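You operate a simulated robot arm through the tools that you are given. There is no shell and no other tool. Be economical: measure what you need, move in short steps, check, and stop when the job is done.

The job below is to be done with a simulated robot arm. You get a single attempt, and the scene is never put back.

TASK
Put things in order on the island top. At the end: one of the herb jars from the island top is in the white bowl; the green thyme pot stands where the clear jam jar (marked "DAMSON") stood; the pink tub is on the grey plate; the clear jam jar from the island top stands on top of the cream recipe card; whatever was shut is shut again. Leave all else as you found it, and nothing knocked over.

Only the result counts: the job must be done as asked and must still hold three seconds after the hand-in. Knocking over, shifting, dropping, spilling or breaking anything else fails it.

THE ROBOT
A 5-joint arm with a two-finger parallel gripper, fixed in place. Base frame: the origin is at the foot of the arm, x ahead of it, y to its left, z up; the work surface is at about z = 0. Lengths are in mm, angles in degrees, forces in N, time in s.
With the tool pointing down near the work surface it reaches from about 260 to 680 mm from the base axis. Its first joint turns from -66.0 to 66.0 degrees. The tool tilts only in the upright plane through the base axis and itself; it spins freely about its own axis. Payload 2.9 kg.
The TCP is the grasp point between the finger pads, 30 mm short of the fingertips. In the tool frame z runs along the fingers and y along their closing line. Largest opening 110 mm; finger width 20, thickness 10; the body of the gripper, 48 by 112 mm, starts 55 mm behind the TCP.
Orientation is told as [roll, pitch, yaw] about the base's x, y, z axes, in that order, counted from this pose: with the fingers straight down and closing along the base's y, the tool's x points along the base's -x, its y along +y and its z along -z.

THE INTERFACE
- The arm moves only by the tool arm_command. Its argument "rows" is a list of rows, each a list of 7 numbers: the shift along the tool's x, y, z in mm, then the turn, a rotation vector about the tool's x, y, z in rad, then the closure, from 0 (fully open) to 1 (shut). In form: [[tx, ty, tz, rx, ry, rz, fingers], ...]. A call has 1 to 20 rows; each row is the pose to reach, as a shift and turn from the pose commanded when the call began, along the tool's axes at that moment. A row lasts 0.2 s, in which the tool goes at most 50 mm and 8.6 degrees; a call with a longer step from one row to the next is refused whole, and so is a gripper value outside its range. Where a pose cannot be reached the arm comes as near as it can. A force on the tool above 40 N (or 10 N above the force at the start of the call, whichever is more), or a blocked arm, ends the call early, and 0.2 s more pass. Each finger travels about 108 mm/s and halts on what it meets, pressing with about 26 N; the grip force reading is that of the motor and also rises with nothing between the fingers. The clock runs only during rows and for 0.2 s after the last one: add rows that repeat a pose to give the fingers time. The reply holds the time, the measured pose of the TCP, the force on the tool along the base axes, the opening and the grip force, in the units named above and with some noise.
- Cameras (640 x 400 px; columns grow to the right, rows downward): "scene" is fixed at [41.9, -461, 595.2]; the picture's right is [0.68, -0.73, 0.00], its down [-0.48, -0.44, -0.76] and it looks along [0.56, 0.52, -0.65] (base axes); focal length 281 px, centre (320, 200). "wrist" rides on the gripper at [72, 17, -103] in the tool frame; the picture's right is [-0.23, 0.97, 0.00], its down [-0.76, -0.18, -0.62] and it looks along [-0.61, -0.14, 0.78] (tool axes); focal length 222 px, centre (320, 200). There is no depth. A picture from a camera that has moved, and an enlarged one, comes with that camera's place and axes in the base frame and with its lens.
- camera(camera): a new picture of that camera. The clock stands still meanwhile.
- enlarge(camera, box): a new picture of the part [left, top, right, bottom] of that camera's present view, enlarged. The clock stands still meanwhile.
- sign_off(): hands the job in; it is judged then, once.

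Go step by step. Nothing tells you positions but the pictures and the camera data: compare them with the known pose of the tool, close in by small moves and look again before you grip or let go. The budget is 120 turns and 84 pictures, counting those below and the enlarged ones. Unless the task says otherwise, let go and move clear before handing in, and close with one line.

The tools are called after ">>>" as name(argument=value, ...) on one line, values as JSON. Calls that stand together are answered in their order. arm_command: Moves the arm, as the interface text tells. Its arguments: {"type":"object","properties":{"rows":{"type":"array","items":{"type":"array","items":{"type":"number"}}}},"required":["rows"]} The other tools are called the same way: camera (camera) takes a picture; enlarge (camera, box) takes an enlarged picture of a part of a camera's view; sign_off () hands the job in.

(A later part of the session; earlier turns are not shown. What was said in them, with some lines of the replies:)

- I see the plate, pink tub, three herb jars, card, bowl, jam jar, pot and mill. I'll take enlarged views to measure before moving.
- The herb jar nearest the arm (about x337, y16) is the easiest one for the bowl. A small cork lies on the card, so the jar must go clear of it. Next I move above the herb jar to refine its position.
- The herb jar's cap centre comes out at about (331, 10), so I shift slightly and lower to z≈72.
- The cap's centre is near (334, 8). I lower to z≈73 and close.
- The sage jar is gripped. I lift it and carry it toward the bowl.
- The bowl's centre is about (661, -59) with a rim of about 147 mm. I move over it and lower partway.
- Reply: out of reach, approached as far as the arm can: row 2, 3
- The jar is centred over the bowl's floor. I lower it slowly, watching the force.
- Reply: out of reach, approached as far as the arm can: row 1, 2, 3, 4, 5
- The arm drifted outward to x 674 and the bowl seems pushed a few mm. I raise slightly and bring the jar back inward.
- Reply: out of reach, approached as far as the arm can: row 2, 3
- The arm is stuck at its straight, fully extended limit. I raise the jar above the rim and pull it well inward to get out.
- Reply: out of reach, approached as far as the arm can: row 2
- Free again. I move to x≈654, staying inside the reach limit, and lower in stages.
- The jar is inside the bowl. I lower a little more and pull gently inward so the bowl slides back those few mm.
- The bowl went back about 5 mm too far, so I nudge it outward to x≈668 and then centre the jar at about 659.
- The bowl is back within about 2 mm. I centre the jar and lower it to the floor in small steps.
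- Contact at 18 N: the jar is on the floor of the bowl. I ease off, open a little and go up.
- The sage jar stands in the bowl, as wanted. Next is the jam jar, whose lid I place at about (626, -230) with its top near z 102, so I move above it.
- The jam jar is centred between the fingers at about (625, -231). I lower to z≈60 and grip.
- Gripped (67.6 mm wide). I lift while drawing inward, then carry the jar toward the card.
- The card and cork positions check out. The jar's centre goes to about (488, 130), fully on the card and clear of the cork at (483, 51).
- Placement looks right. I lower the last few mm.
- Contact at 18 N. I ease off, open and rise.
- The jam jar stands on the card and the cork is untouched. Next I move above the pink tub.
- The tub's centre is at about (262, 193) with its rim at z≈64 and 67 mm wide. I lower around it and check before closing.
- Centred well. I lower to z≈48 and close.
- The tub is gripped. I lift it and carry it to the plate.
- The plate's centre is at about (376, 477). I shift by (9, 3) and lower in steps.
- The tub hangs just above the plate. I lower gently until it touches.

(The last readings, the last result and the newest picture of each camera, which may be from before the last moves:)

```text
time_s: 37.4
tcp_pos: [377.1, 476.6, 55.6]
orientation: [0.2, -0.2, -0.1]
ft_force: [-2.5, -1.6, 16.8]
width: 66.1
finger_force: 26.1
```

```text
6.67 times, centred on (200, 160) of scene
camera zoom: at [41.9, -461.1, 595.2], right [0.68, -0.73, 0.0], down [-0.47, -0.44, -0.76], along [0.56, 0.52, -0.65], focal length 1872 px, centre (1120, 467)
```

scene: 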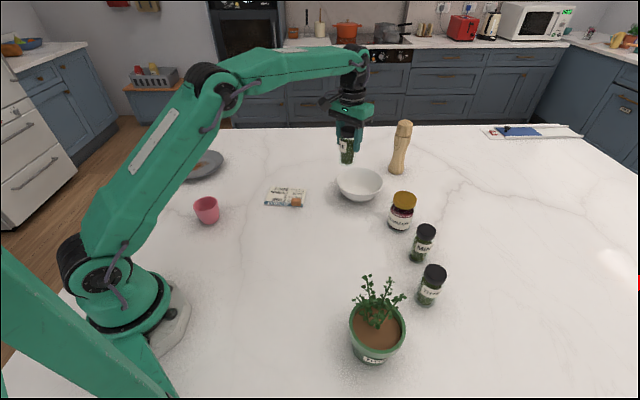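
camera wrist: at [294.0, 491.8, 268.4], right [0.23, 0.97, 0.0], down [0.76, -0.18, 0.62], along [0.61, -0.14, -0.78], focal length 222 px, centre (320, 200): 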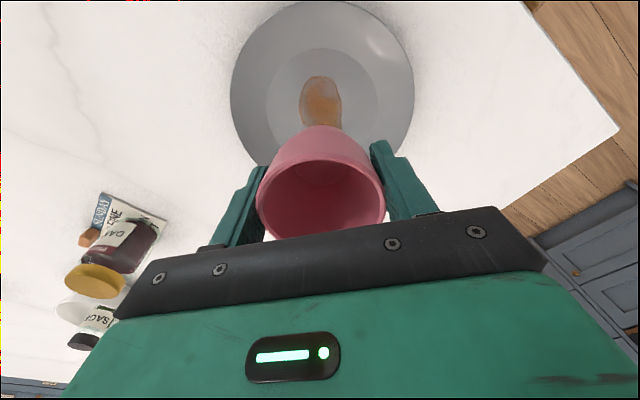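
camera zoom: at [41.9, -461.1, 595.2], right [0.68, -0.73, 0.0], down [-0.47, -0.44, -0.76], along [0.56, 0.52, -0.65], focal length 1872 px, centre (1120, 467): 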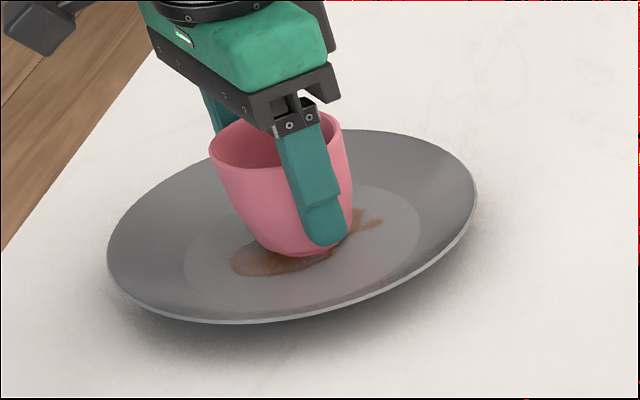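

Contact felt. I ease off, open and rise.

>>> arm_command(rows=[[0, 0, -2, 0, 0, 0, 0.6], [0, 0, -2, 0, 0, 0, 0.4], [0, 0, -2, 0, 0, 0, 0.2], [0, 0, -2, 0, 0, 0, 0.2], [0, 0, -25, 0, 0, 0, 0.2], [0, 0, -65, 0, 0, 0, 0.2], [0, 0, -110, 0, 0, 0, 0.2], [0, 0, -150, 0, 0, 0, 0.2], [0, 0, -150, 0, 0, 0, 0.2]])

>>> camera(camera="scene")

```text
time_s: 39.4
tcp_pos: [376.5, 475.1, 203.7]
orientation: [-0.1, 0.1, -0.1]
ft_force: [0.0, 0.0, 0.1]
width: 87.8
finger_force: 0.1
```

```text
39 pictures are left
```

scene: 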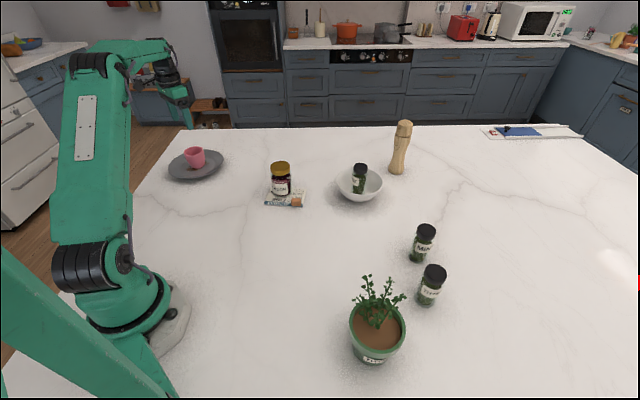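

The tub, jam jar and sage jar are placed; only the pot remains. The plant is tall, so I'll grip the pot from the side with the tool tilted almost level; first I move over there to look.

>>> arm_command(rows=[[6, -45, -10, 0, 0, 0, 0], [12, -90, -20, 0, 0, 0, 0], [18, -135, -30, 0, 0, 0, 0], [24, -180, -40, 0, 0, 0, 0], [30, -225, -50, 0, 0, 0, 0], [36, -270, -60, 0, 0, 0, 0], [42, -315, -70, 0, 0, 0, 0], [48, -360, -80, 0, 0, 0, 0], [54, -405, -90, 0, 0, 0, 0], [60, -450, -100, 0, 0, 0, 0], [66, -495, -110, 0, 0, 0, 0], [72, -540, -120, 0, 0, 0, 0], [78, -585, -130, 0, 0, 0, 0], [84, -630, -140, 0, 0, 0, 0], [90, -675, -150, 0, 0, 0, 0], [96, -720, -160, 0, 0, 0, 0], [106, -765, -170, 0, 0, 0, 0], [116, -800, -180, 0, 0, 0, 0], [116, -800, -180, 0, 0, 0, 0]])

>>> camera(camera="wrist")

```text
time_s: 43.4
tcp_pos: [259.2, -325.2, 385.2]
orientation: [0.0, -0.1, 0.0]
ft_force: [0.0, -0.5, 0.6]
width: 109.9
finger_force: 0.1
```

```text
38 pictures are left
camera wrist: at [186.4, -307.6, 488.4], right [0.23, 0.97, 0.0], down [0.76, -0.18, 0.62], along [0.61, -0.14, -0.78], focal length 222 px, centre (320, 200)
```

wrist: 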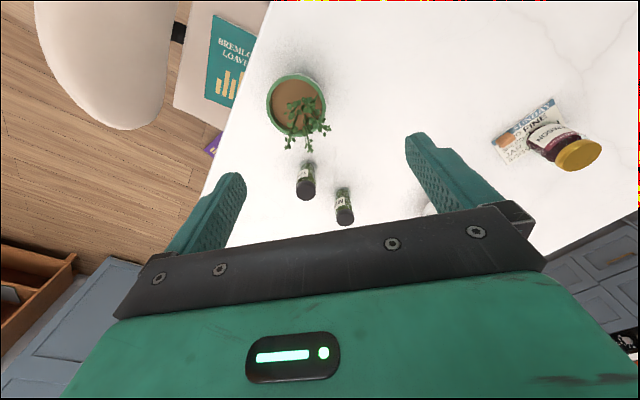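

>>> enlarge(camera="wrist", box=[230, 50, 390, 150])

```text
4.00 times, centred on (310, 100) of wrist
camera zoom: at [186.4, -307.6, 488.4], right [0.23, 0.97, 0.0], down [0.76, -0.18, 0.62], along [0.61, -0.14, -0.78], focal length 888 px, centre (360, 600)
```

zoom: 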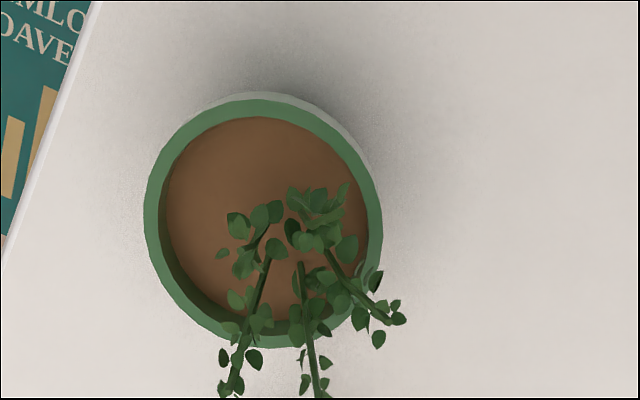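

The pot's rim centre is at about (282, -372), azimuth -52.8°, 98 mm wide and about 107 high. I spin the tool so the camera will end up on top once tilted.

>>> arm_command(rows=[[0, 0, 0, 0, 0, -0.139, 0], [0, 0, 0, 0, 0, -0.278, 0], [0, 0, 0, 0, 0, -0.416, 0], [0, 0, 0, 0, 0, -0.555, 0], [0, 0, 0, 0, 0, -0.694, 0], [0, 0, 0, 0, 0, -0.832, 0], [0, 0, 0, 0, 0, -0.971, 0], [0, 0, 0, 0, 0, -1.11, 0], [0, 0, 0, 0, 0, -1.248, 0], [0, 0, 0, 0, 0, -1.387, 0], [0, 0, 0, 0, 0, -1.526, 0], [0, 0, 0, 0, 0, -1.664, 0], [0, 0, 0, 0, 0, -1.803, 0], [0, 0, 0, 0, 0, -1.942, 0], [0, 0, 0, 0, 0, -2.081, 0], [0, 0, 0, 0, 0, -2.219, 0], [0, 0, 0, 0, 0, -2.219, 0]])

```text
time_s: 47.0
tcp_pos: [289.5, -295.6, 384.1]
orientation: [0.1, 0.0, 126.9]
ft_force: [0.4, -0.1, 1.0]
width: 110.0
finger_force: 0.0
out of reach, approached as far as the arm can: row 16, 17
```

The spin stops just short of 180°, so I'll use the un-spun pose with a 60° tilt instead; the camera then hangs inward but still clears the table. I spin back.

>>> arm_command(rows=[[0, 0, 0, 0, 0, 0.149, 0], [0, 0, 0, 0, 0, 0.298, 0], [0, 0, 0, 0, 0, 0.447, 0], [0, 0, 0, 0, 0, 0.596, 0], [0, 0, 0, 0, 0, 0.745, 0], [0, 0, 0, 0, 0, 0.894, 0], [0, 0, 0, 0, 0, 1.043, 0], [0, 0, 0, 0, 0, 1.192, 0], [0, 0, 0, 0, 0, 1.341, 0], [0, 0, 0, 0, 0, 1.49, 0], [0, 0, 0, 0, 0, 1.639, 0], [0, 0, 0, 0, 0, 1.788, 0], [0, 0, 0, 0, 0, 1.937, 0], [0, 0, 0, 0, 0, 2.086, 0], [0, 0, 0, 0, 0, 2.235, 0], [0, 0, 0, 0, 0, 2.384, 0], [0, 0, 0, 0, 0, 2.533, 0], [0, 0, 0, 0, 0, 2.682, 0], [0, 0, 0, 0, 0, 2.831, 0], [0, 0, 0, 0, 0, 2.98, 0]])

```text
time_s: 51.2
tcp_pos: [289.7, -295.8, 385.6]
orientation: [-0.1, 0.0, -43.8]
ft_force: [-0.7, 0.1, 1.2]
width: 109.9
finger_force: 0.0
```

>>> arm_command(rows=[[10, -16, 28, 0, 0, 0.079, 0], [19, -32, 56, 0, 0, 0.158, 0], [28.6, -48.2, 85, 0, 0, 0.158, 0], [28.6, -48.2, 85, 0, 0, 0.158, 0]])

```text
time_s: 52.2
tcp_pos: [235.2, -310.5, 299.5]
orientation: [0.0, 0.0, -52.7]
ft_force: [-0.1, 0.3, 0.6]
width: 110.0
finger_force: 0.1
```

Now I tilt the tool 60° outward in the air.

>>> arm_command(rows=[[0, 0, 0, 0, -0.131, 0, 0], [0, 0, 0, 0, -0.262, 0, 0], [0, 0, 0, 0, -0.393, 0, 0], [0, 0, 0, 0, -0.524, 0, 0], [0, 0, 0, 0, -0.655, 0, 0], [0, 0, 0, 0, -0.786, 0, 0], [0, 0, 0, 0, -0.917, 0, 0], [0, 0, 0, 0, -1.047, 0, 0], [0, 0, 0, 0, -1.047, 0, 0]])

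>>> camera(camera="wrist")

>>> camera(camera="scene")

```text
time_s: 54.2
tcp_pos: [236.9, -311.5, 298.6]
orientation: [-0.2, -60.0, -52.7]
ft_force: [0.6, -0.3, -1.1]
width: 110.2
finger_force: 0.0
```

```text
36 pictures are left
camera wrist: at [172.1, -200.4, 288.9], right [0.84, 0.5, 0.2], down [-0.24, 0.02, 0.97], along [0.48, -0.87, 0.14], focal length 222 px, centre (320, 200)
```

wrist: 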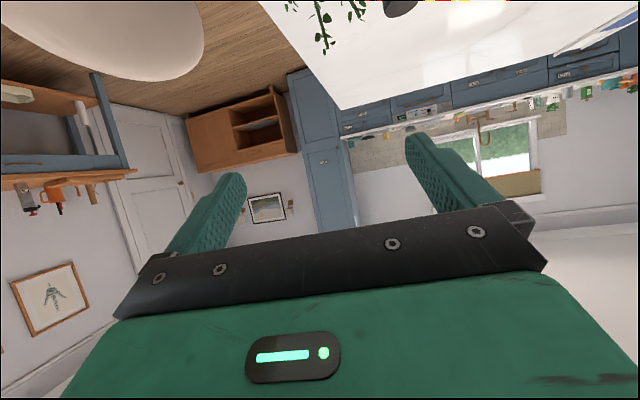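

```text
35 pictures are left
```

scene: 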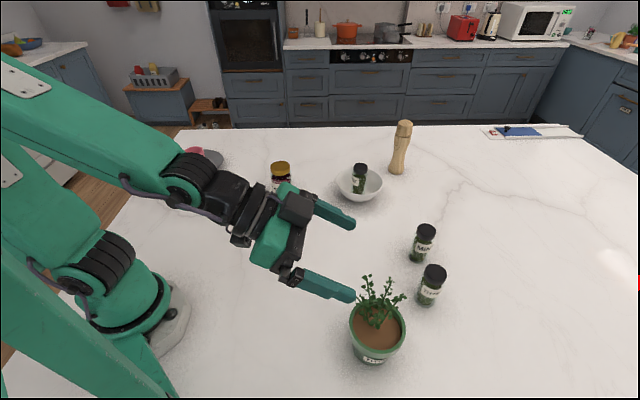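

The tilt works. I go down in front of the pot, just inward of it, to z≈110.

>>> arm_command(rows=[[40.7, 0, 23.5, 0, 0, 0, 0], [81.4, 0, 47, 0, 0, 0, 0], [122, 0, 70.5, 0, 0, 0, 0], [162.8, 0, 94, 0, 0, 0, 0], [162.8, 0, 94, 0, 0, 0, 0]])

>>> camera(camera="wrist")

>>> enlarge(camera="scene", box=[240, 220, 480, 370])

```text
time_s: 55.4
tcp_pos: [256.4, -339.3, 112.7]
orientation: [-0.3, -60.0, -52.7]
ft_force: [-0.4, -0.3, 0.3]
width: 110.1
finger_force: 0.0
out of reach, approached as far as the arm can: row 2, 3, 4, 5
```

```text
34 pictures are left
camera wrist: at [192.1, -228.0, 100.5], right [0.85, 0.5, 0.19], down [-0.24, 0.02, 0.97], along [0.48, -0.87, 0.14], focal length 222 px, centre (320, 200)
```

wrist: 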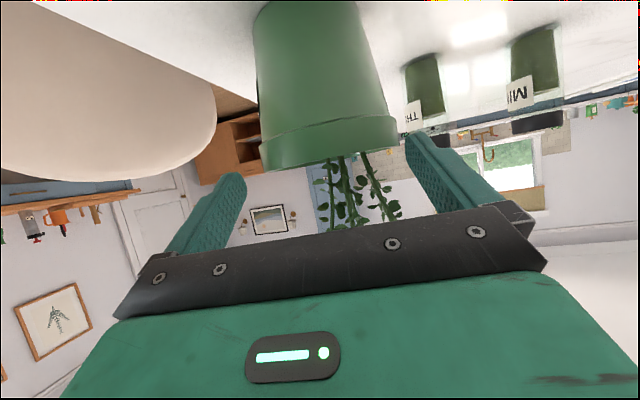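

```text
2.67 times, centred on (360, 295) of scene
camera zoom: at [41.9, -461.0, 595.2], right [0.68, -0.73, 0.0], down [-0.48, -0.44, -0.76], along [0.56, 0.52, -0.65], focal length 749 px, centre (213, -53)
```

zoom: 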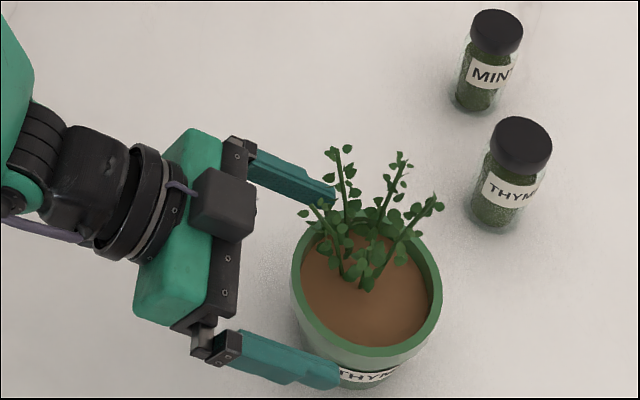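

The arm can't come nearer than r≈425 at this tilt, but the fingers already straddle the pot nicely. I move on outward and down to r≈447, z≈70.

>>> arm_command(rows=[[9, 0, 14, 0, 0, 0, 0], [18, 0, 28, 0, 0, 0, 0], [26, 0, 40.4, 0, 0, 0, 0], [26, 0, 40.4, 0, 0, 0, 0]])

>>> camera(camera="wrist")

>>> enlarge(camera="scene", box=[240, 220, 480, 370])

```text
time_s: 56.4
tcp_pos: [268.5, -357.4, 68.6]
orientation: [-0.3, -60.0, -52.7]
ft_force: [0.5, -0.8, -0.9]
width: 110.0
finger_force: 0.0
```

```text
32 pictures are left
camera wrist: at [205.4, -245.7, 57.6], right [0.85, 0.5, 0.19], down [-0.24, 0.02, 0.97], along [0.48, -0.87, 0.13], focal length 222 px, centre (320, 200)
```

wrist: 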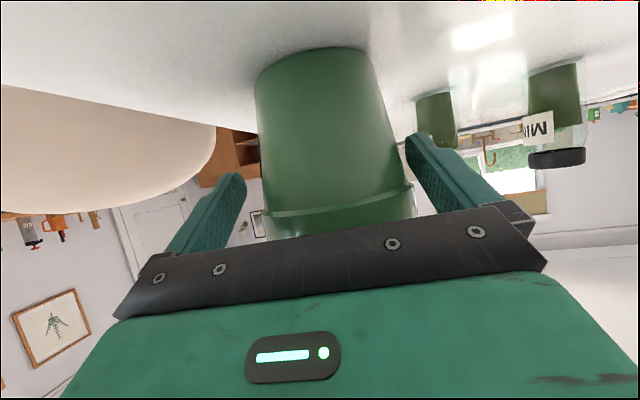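

```text
2.67 times, centred on (360, 295) of scene
camera zoom: at [41.9, -461.0, 595.2], right [0.68, -0.73, 0.0], down [-0.48, -0.44, -0.76], along [0.56, 0.52, -0.65], focal length 749 px, centre (213, -53)
```

zoom: 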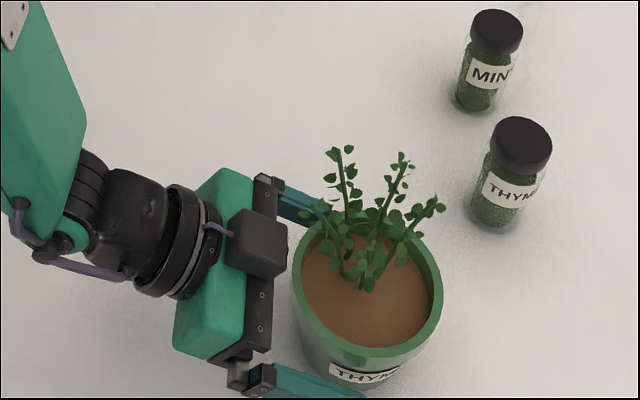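

All clear: the fingers flank the pot below its rim band. I close the grip.

>>> arm_command(rows=[[0, 0, 0, 0, 0, 0, 0.1], [0, 0, 0, 0, 0, 0, 0.2], [0, 0, 0, 0, 0, 0, 0.4], [0, 0, 0, 0, 0, 0, 0.5], [0, 0, 0, 0, 0, 0, 0.5]])

>>> camera(camera="wrist")

>>> enlarge(camera="scene", box=[240, 220, 480, 370])

```text
time_s: 57.6
tcp_pos: [267.4, -356.5, 67.1]
orientation: [-0.2, -60.0, -52.7]
ft_force: [-0.5, -1.1, -0.6]
width: 92.8
finger_force: 26.1
```

```text
30 pictures are left
camera wrist: at [205.3, -245.6, 57.7], right [0.85, 0.5, 0.19], down [-0.24, 0.02, 0.97], along [0.48, -0.87, 0.13], focal length 222 px, centre (320, 200)
```

wrist: 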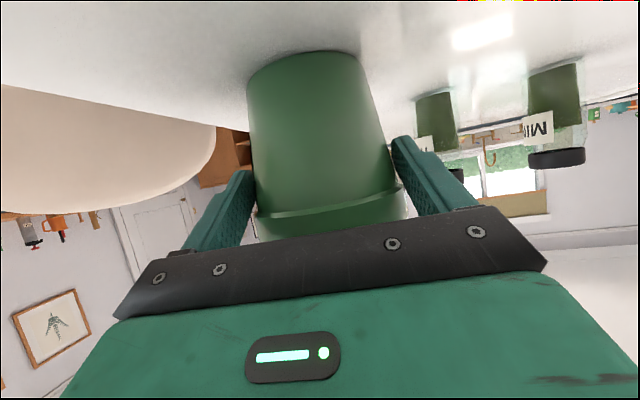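

```text
2.67 times, centred on (360, 295) of scene
camera zoom: at [41.9, -461.0, 595.2], right [0.68, -0.73, 0.0], down [-0.48, -0.44, -0.76], along [0.56, 0.52, -0.65], focal length 749 px, centre (213, -53)
```

zoom: 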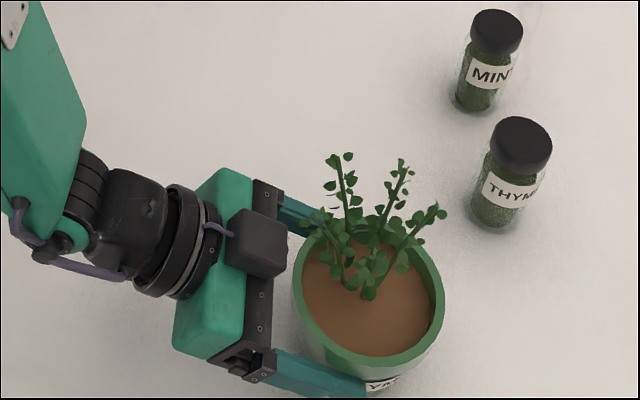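

Gripped at 92.8 mm. I lift a little to test the hold.

>>> arm_command(rows=[[-8.7, 0, -5, 0, 0, 0, 0.5], [-17.3, 0, -10, 0, 0, 0, 0.5], [-26, 0, -15, 0, 0, 0, 0.5], [-34.6, 0, -20, 0, 0, 0, 0.5], [-34.6, 0, -20, 0, 0, 0, 0.5]])

>>> camera(camera="wrist")

>>> enlarge(camera="scene", box=[240, 220, 480, 370])

```text
time_s: 58.8
tcp_pos: [269.3, -355.1, 108.6]
orientation: [-0.3, -60.0, -52.8]
ft_force: [-0.3, -0.4, -3.7]
width: 92.9
finger_force: 25.8
```

```text
28 pictures are left
camera wrist: at [205.5, -245.1, 98.0], right [0.85, 0.5, 0.19], down [-0.24, 0.02, 0.97], along [0.48, -0.87, 0.13], focal length 222 px, centre (320, 200)
```

wrist: 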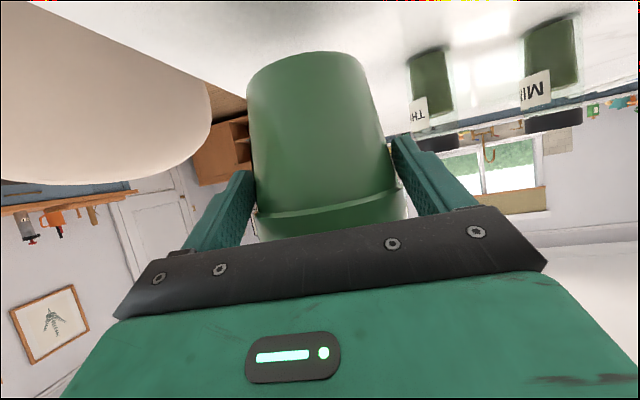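

```text
2.67 times, centred on (360, 295) of scene
camera zoom: at [41.9, -461.0, 595.2], right [0.68, -0.73, 0.0], down [-0.48, -0.44, -0.76], along [0.56, 0.52, -0.65], focal length 749 px, centre (213, -53)
```

zoom: 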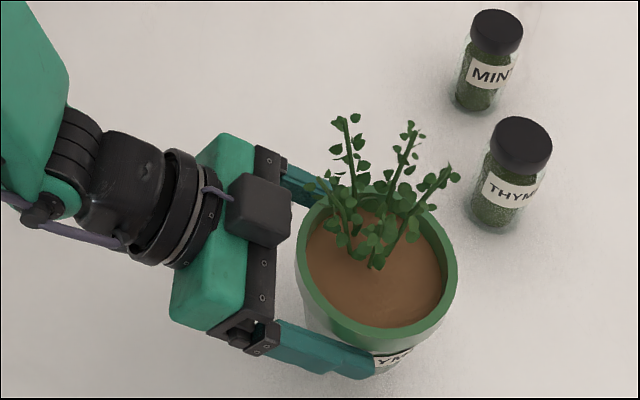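

The pot is held firmly and upright. I raise it to about 200 and swing the base to azimuth -20°, the jam jar's old direction.

>>> arm_command(rows=[[-26.3, 0, -15.2, 0, 0, 0, 0.5], [-52.5, 0, -30.3, 0, 0, 0, 0.5], [-78.8, 0, -45.5, 0, 0, 0, 0.5], [-77.8, 42.1, -47.2, -0.0819, 0, -0.0473, 0.5], [-74.8, 83.9, -52.4, -0.1638, 0, -0.0946, 0.5], [-69.9, 124.9, -60.9, -0.2458, 0, -0.1419, 0.5], [-63, 164.8, -72.9, -0.3277, 0, -0.1892, 0.5], [-54.3, 203.2, -87.9, -0.4096, 0, -0.2365, 0.5], [-43.9, 239.6, -105.9, -0.4912, 0, -0.2836, 0.5], [-43.9, 239.6, -105.9, -0.4912, 0, -0.2836, 0.5]])

>>> camera(camera="scene")

```text
time_s: 61.0
tcp_pos: [417.6, -154.3, 199.8]
orientation: [0.0, -60.0, -20.2]
ft_force: [0.0, 0.4, -3.4]
width: 92.8
finger_force: 26.0
```

```text
26 pictures are left
```

scene: 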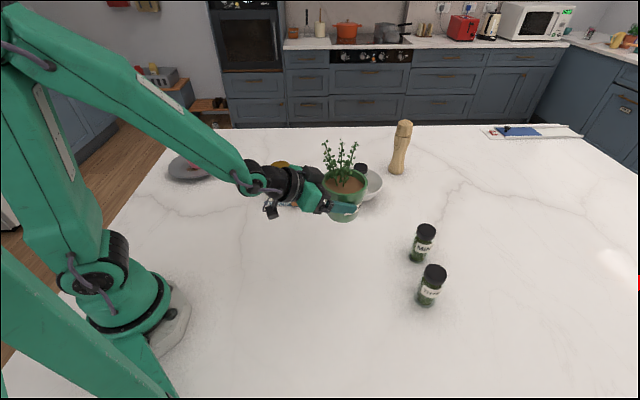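

I extend outward over the jam jar's old spot and lower partway.

>>> arm_command(rows=[[-20, 0, 34.6, 0, 0, 0, 0.5], [-40, 0, 69.3, 0, 0, 0, 0.5], [-60, 0, 103.9, 0, 0, 0, 0.5], [-80, 0, 138.6, 0, 0, 0, 0.5], [-100, 0, 173.2, 0, 0, 0, 0.5], [-65.4, 0, 193.2, 0, 0, 0, 0.5], [-30.7, 0, 213.2, 0, 0, 0, 0.5], [-30.7, 0, 213.2, 0, 0, 0, 0.5]])

>>> enlarge(camera="scene", box=[304, 140, 464, 260])

>>> camera(camera="wrist")

```text
time_s: 62.8
tcp_pos: [605.2, -225.2, 118.0]
orientation: [-0.2, -60.0, -20.2]
ft_force: [-0.3, -1.2, -4.5]
width: 92.3
finger_force: 26.2
```

```text
3.33 times, centred on (384, 200) of scene
camera zoom: at [42.0, -461.0, 595.2], right [0.68, -0.73, 0.0], down [-0.48, -0.44, -0.76], along [0.56, 0.52, -0.65], focal length 936 px, centre (107, 200)
```

zoom: 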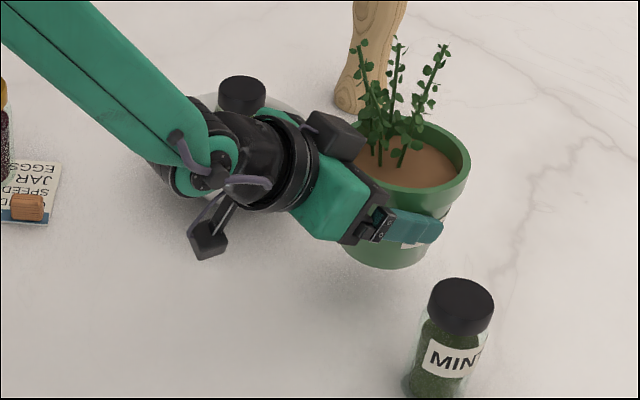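

```text
24 pictures are left
camera wrist: at [492.2, -165.0, 108.0], right [0.45, 0.87, 0.2], down [-0.21, -0.11, 0.97], along [0.87, -0.47, 0.13], focal length 222 px, centre (320, 200)
```

wrist: 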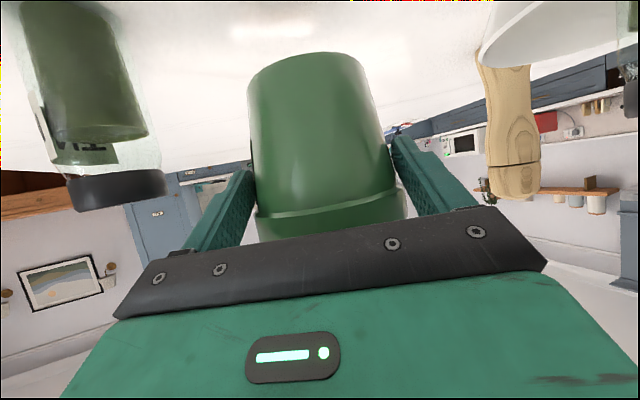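

The pot is now at about (624, -232), right over the jam jar's old spot at (625, -231). I lower it.

>>> arm_command(rows=[[17.3, 0, 10, 0, 0, 0, 0.5], [34.6, 0, 20, 0, 0, 0, 0.5], [39.8, 0, 23, 0, 0, 0, 0.5], [41.6, 0, 24, 0, 0, 0, 0.5], [41.6, 0, 24, 0, 0, 0, 0.5]])

>>> enlarge(camera="scene", box=[304, 140, 464, 260])

```text
time_s: 64.0
tcp_pos: [604.1, -224.0, 71.2]
orientation: [-0.1, -60.0, -20.1]
ft_force: [-0.3, 0.1, -4.5]
width: 92.7
finger_force: 25.8
```

```text
3.33 times, centred on (384, 200) of scene
camera zoom: at [42.0, -461.0, 595.2], right [0.68, -0.73, 0.0], down [-0.48, -0.44, -0.76], along [0.56, 0.52, -0.65], focal length 936 px, centre (107, 200)
```

zoom: 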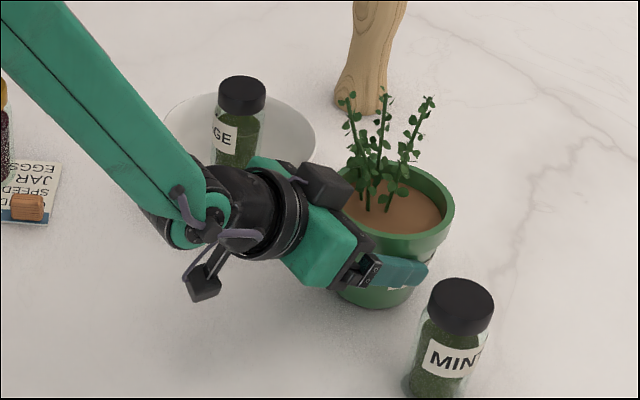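

Almost down. I take the last few mm in small steps.

>>> arm_command(rows=[[1.7, 0, 1, 0, 0, 0, 0.5], [3, 0, 1.75, 0, 0, 0, 0.5], [4.3, 0, 2.5, 0, 0, 0, 0.5], [5.2, 0, 3, 0, 0, 0, 0.5], [5.2, 0, 3, 0, 0, 0, 0.5]])

```text
time_s: 65.2
tcp_pos: [605.2, -224.8, 67.6]
orientation: [-0.1, -60.4, -20.2]
ft_force: [-3.0, 2.4, 12.0]
width: 92.9
finger_force: 26.0
```

Contact at 12 N. I ease off and open the fingers.

>>> arm_command(rows=[[-1, 0, -0.6, 0, 0, 0, 0.5], [-1, 0, -0.6, 0, 0, 0, 0.15], [-1, 0, -0.6, 0, 0, 0, 0.05], [-1, 0, -0.6, 0, 0, 0, 0], [-1, 0, -0.6, 0, 0, 0, 0]])

>>> camera(camera="wrist")

>>> enlarge(camera="scene", box=[304, 140, 464, 260])

```text
time_s: 66.4
tcp_pos: [605.1, -223.5, 67.4]
orientation: [-0.1, -60.1, -20.1]
ft_force: [-0.1, -0.2, -0.1]
width: 109.8
finger_force: 0.1
```

```text
22 pictures are left
camera wrist: at [492.1, -164.1, 55.9], right [0.44, 0.87, 0.2], down [-0.21, -0.11, 0.97], along [0.87, -0.47, 0.13], focal length 222 px, centre (320, 200)
```

wrist: 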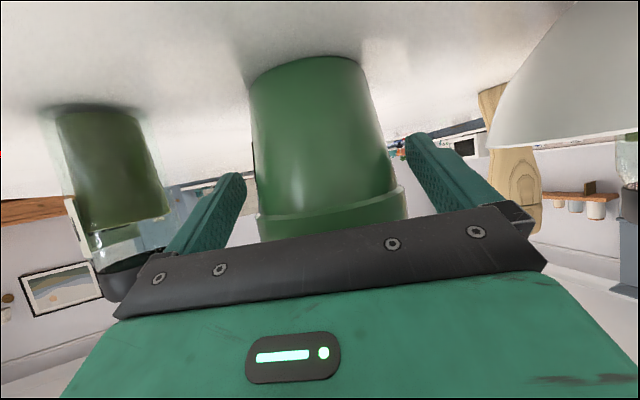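

```text
3.33 times, centred on (384, 200) of scene
camera zoom: at [41.9, -461.0, 595.2], right [0.68, -0.73, 0.0], down [-0.48, -0.44, -0.76], along [0.56, 0.52, -0.65], focal length 936 px, centre (107, 200)
```

zoom: 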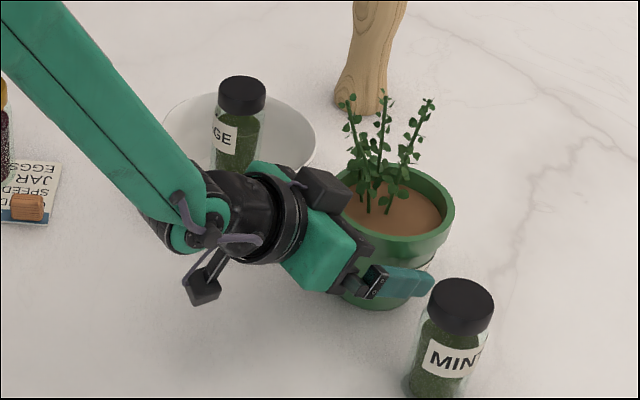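

The pot stands free. I withdraw straight back, then up.

>>> arm_command(rows=[[10, 0, -17.3, 0, 0, 0, 0], [25, 0, -43.3, 0, 0, 0, 0], [45, 0, -77.9, 0, 0, 0, 0], [65, 0, -112.6, 0, 0, 0, 0], [30, 0, -132.6, 0, 0, 0, 0], [-10, 0, -155, 0, 0, 0, 0], [-50, 0, -178, 0, 0, 0, 0], [-50, 0, -178, 0, 0, 0, 0]])

>>> camera(camera="scene")

>>> enlarge(camera="scene", box=[304, 120, 464, 240])

```text
time_s: 68.2
tcp_pos: [484.2, -181.3, 197.9]
orientation: [-0.3, -60.0, -20.2]
ft_force: [-0.2, 0.0, -0.2]
width: 110.4
finger_force: 0.0
```

```text
20 pictures are left
```

scene: 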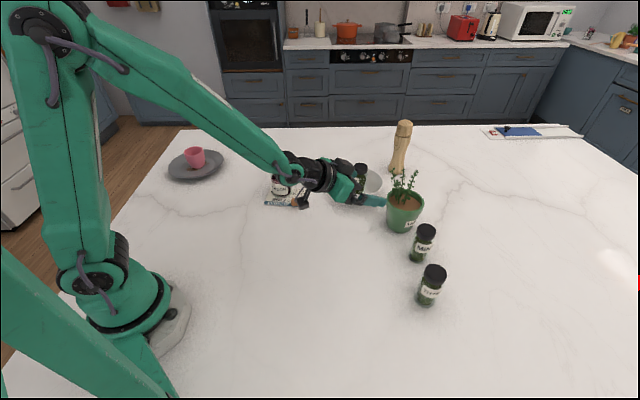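

```text
3.33 times, centred on (384, 180) of scene
camera zoom: at [41.9, -461.0, 595.2], right [0.68, -0.73, 0.0], down [-0.48, -0.44, -0.76], along [0.56, 0.52, -0.65], focal length 936 px, centre (107, 267)
```

zoom: 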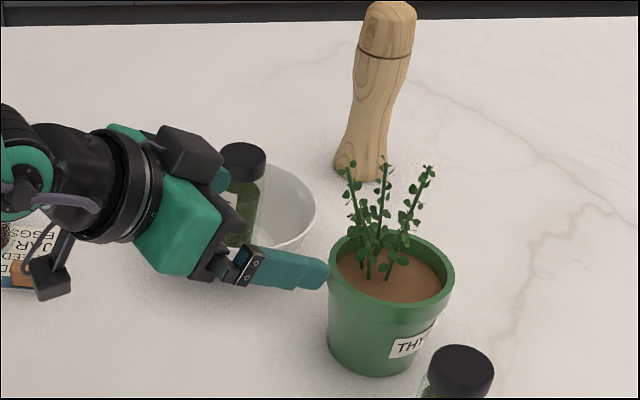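

The pot stands at about (624, -234), matching the jam jar's old place. I raise the arm clear and check everything once more.

>>> arm_command(rows=[[-25, 0, -35, 0, 0, 0, 0], [-50, 0, -70, 0, 0, 0, 0], [-90, 0, -95, 0, 0, 0, 0], [-130, 0, -118, 0, 0, 0, 0], [-130, 0, -118, 0, 0, 0, 0]])

>>> camera(camera="scene")

>>> enlarge(camera="scene", box=[150, 130, 310, 230])

>>> enlarge(camera="scene", box=[300, 110, 460, 210])

```text
time_s: 69.4
tcp_pos: [449.0, -167.5, 372.4]
orientation: [-0.2, -60.0, -20.2]
ft_force: [0.8, 0.2, -0.2]
width: 110.0
finger_force: 0.2
```

```text
18 pictures are left
```

scene: 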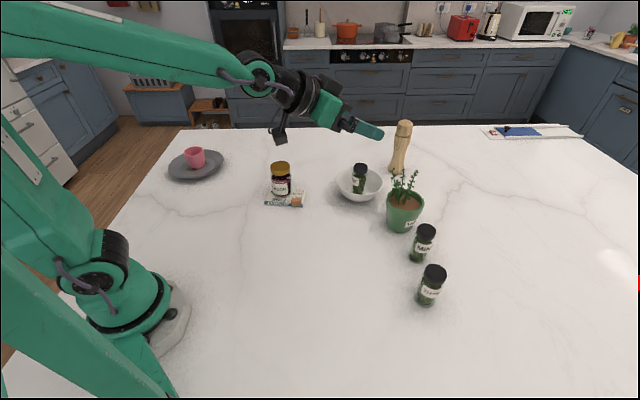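

```text
4.00 times, centred on (230, 180) of scene
camera zoom: at [41.9, -461.0, 595.2], right [0.68, -0.73, 0.0], down [-0.48, -0.44, -0.76], along [0.56, 0.52, -0.65], focal length 1123 px, centre (680, 280)
```

zoom: 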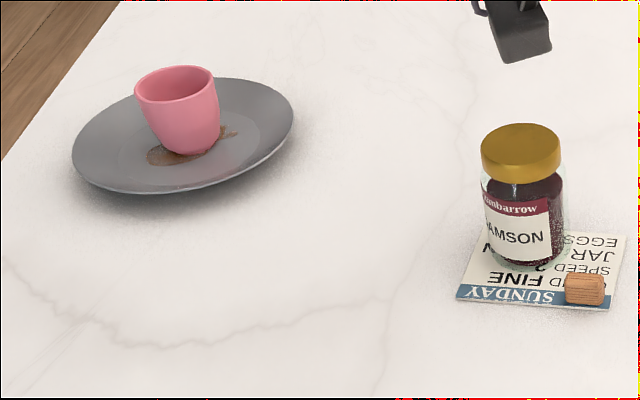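

```text
4.00 times, centred on (380, 160) of scene
camera zoom: at [41.9, -461.0, 595.2], right [0.68, -0.73, 0.0], down [-0.48, -0.44, -0.76], along [0.56, 0.52, -0.65], focal length 1123 px, centre (80, 360)
```

zoom: 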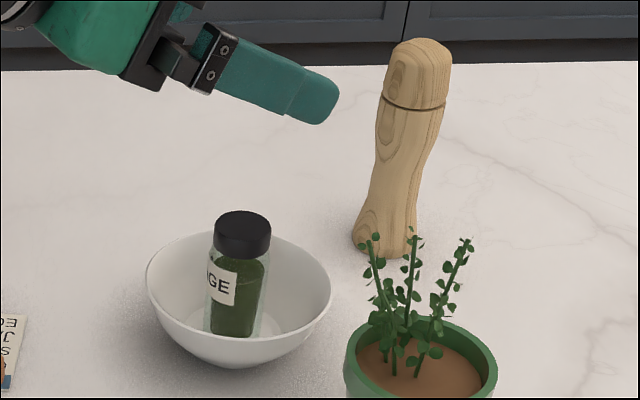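

Everything is in place, the other things look undisturbed and the arm is clear, so I hand in.

>>> sign_off()

```text
The job is handed in.
```

The job is handed in: the sage jar is in the bowl, the thyme pot stands on the jam jar's old spot, the pink tub is on the plate and the jam jar is on the card. While placing the sage jar I pushed the bowl a few mm and nudged it back to within about 2 mm; I opened nothing and knocked nothing over.
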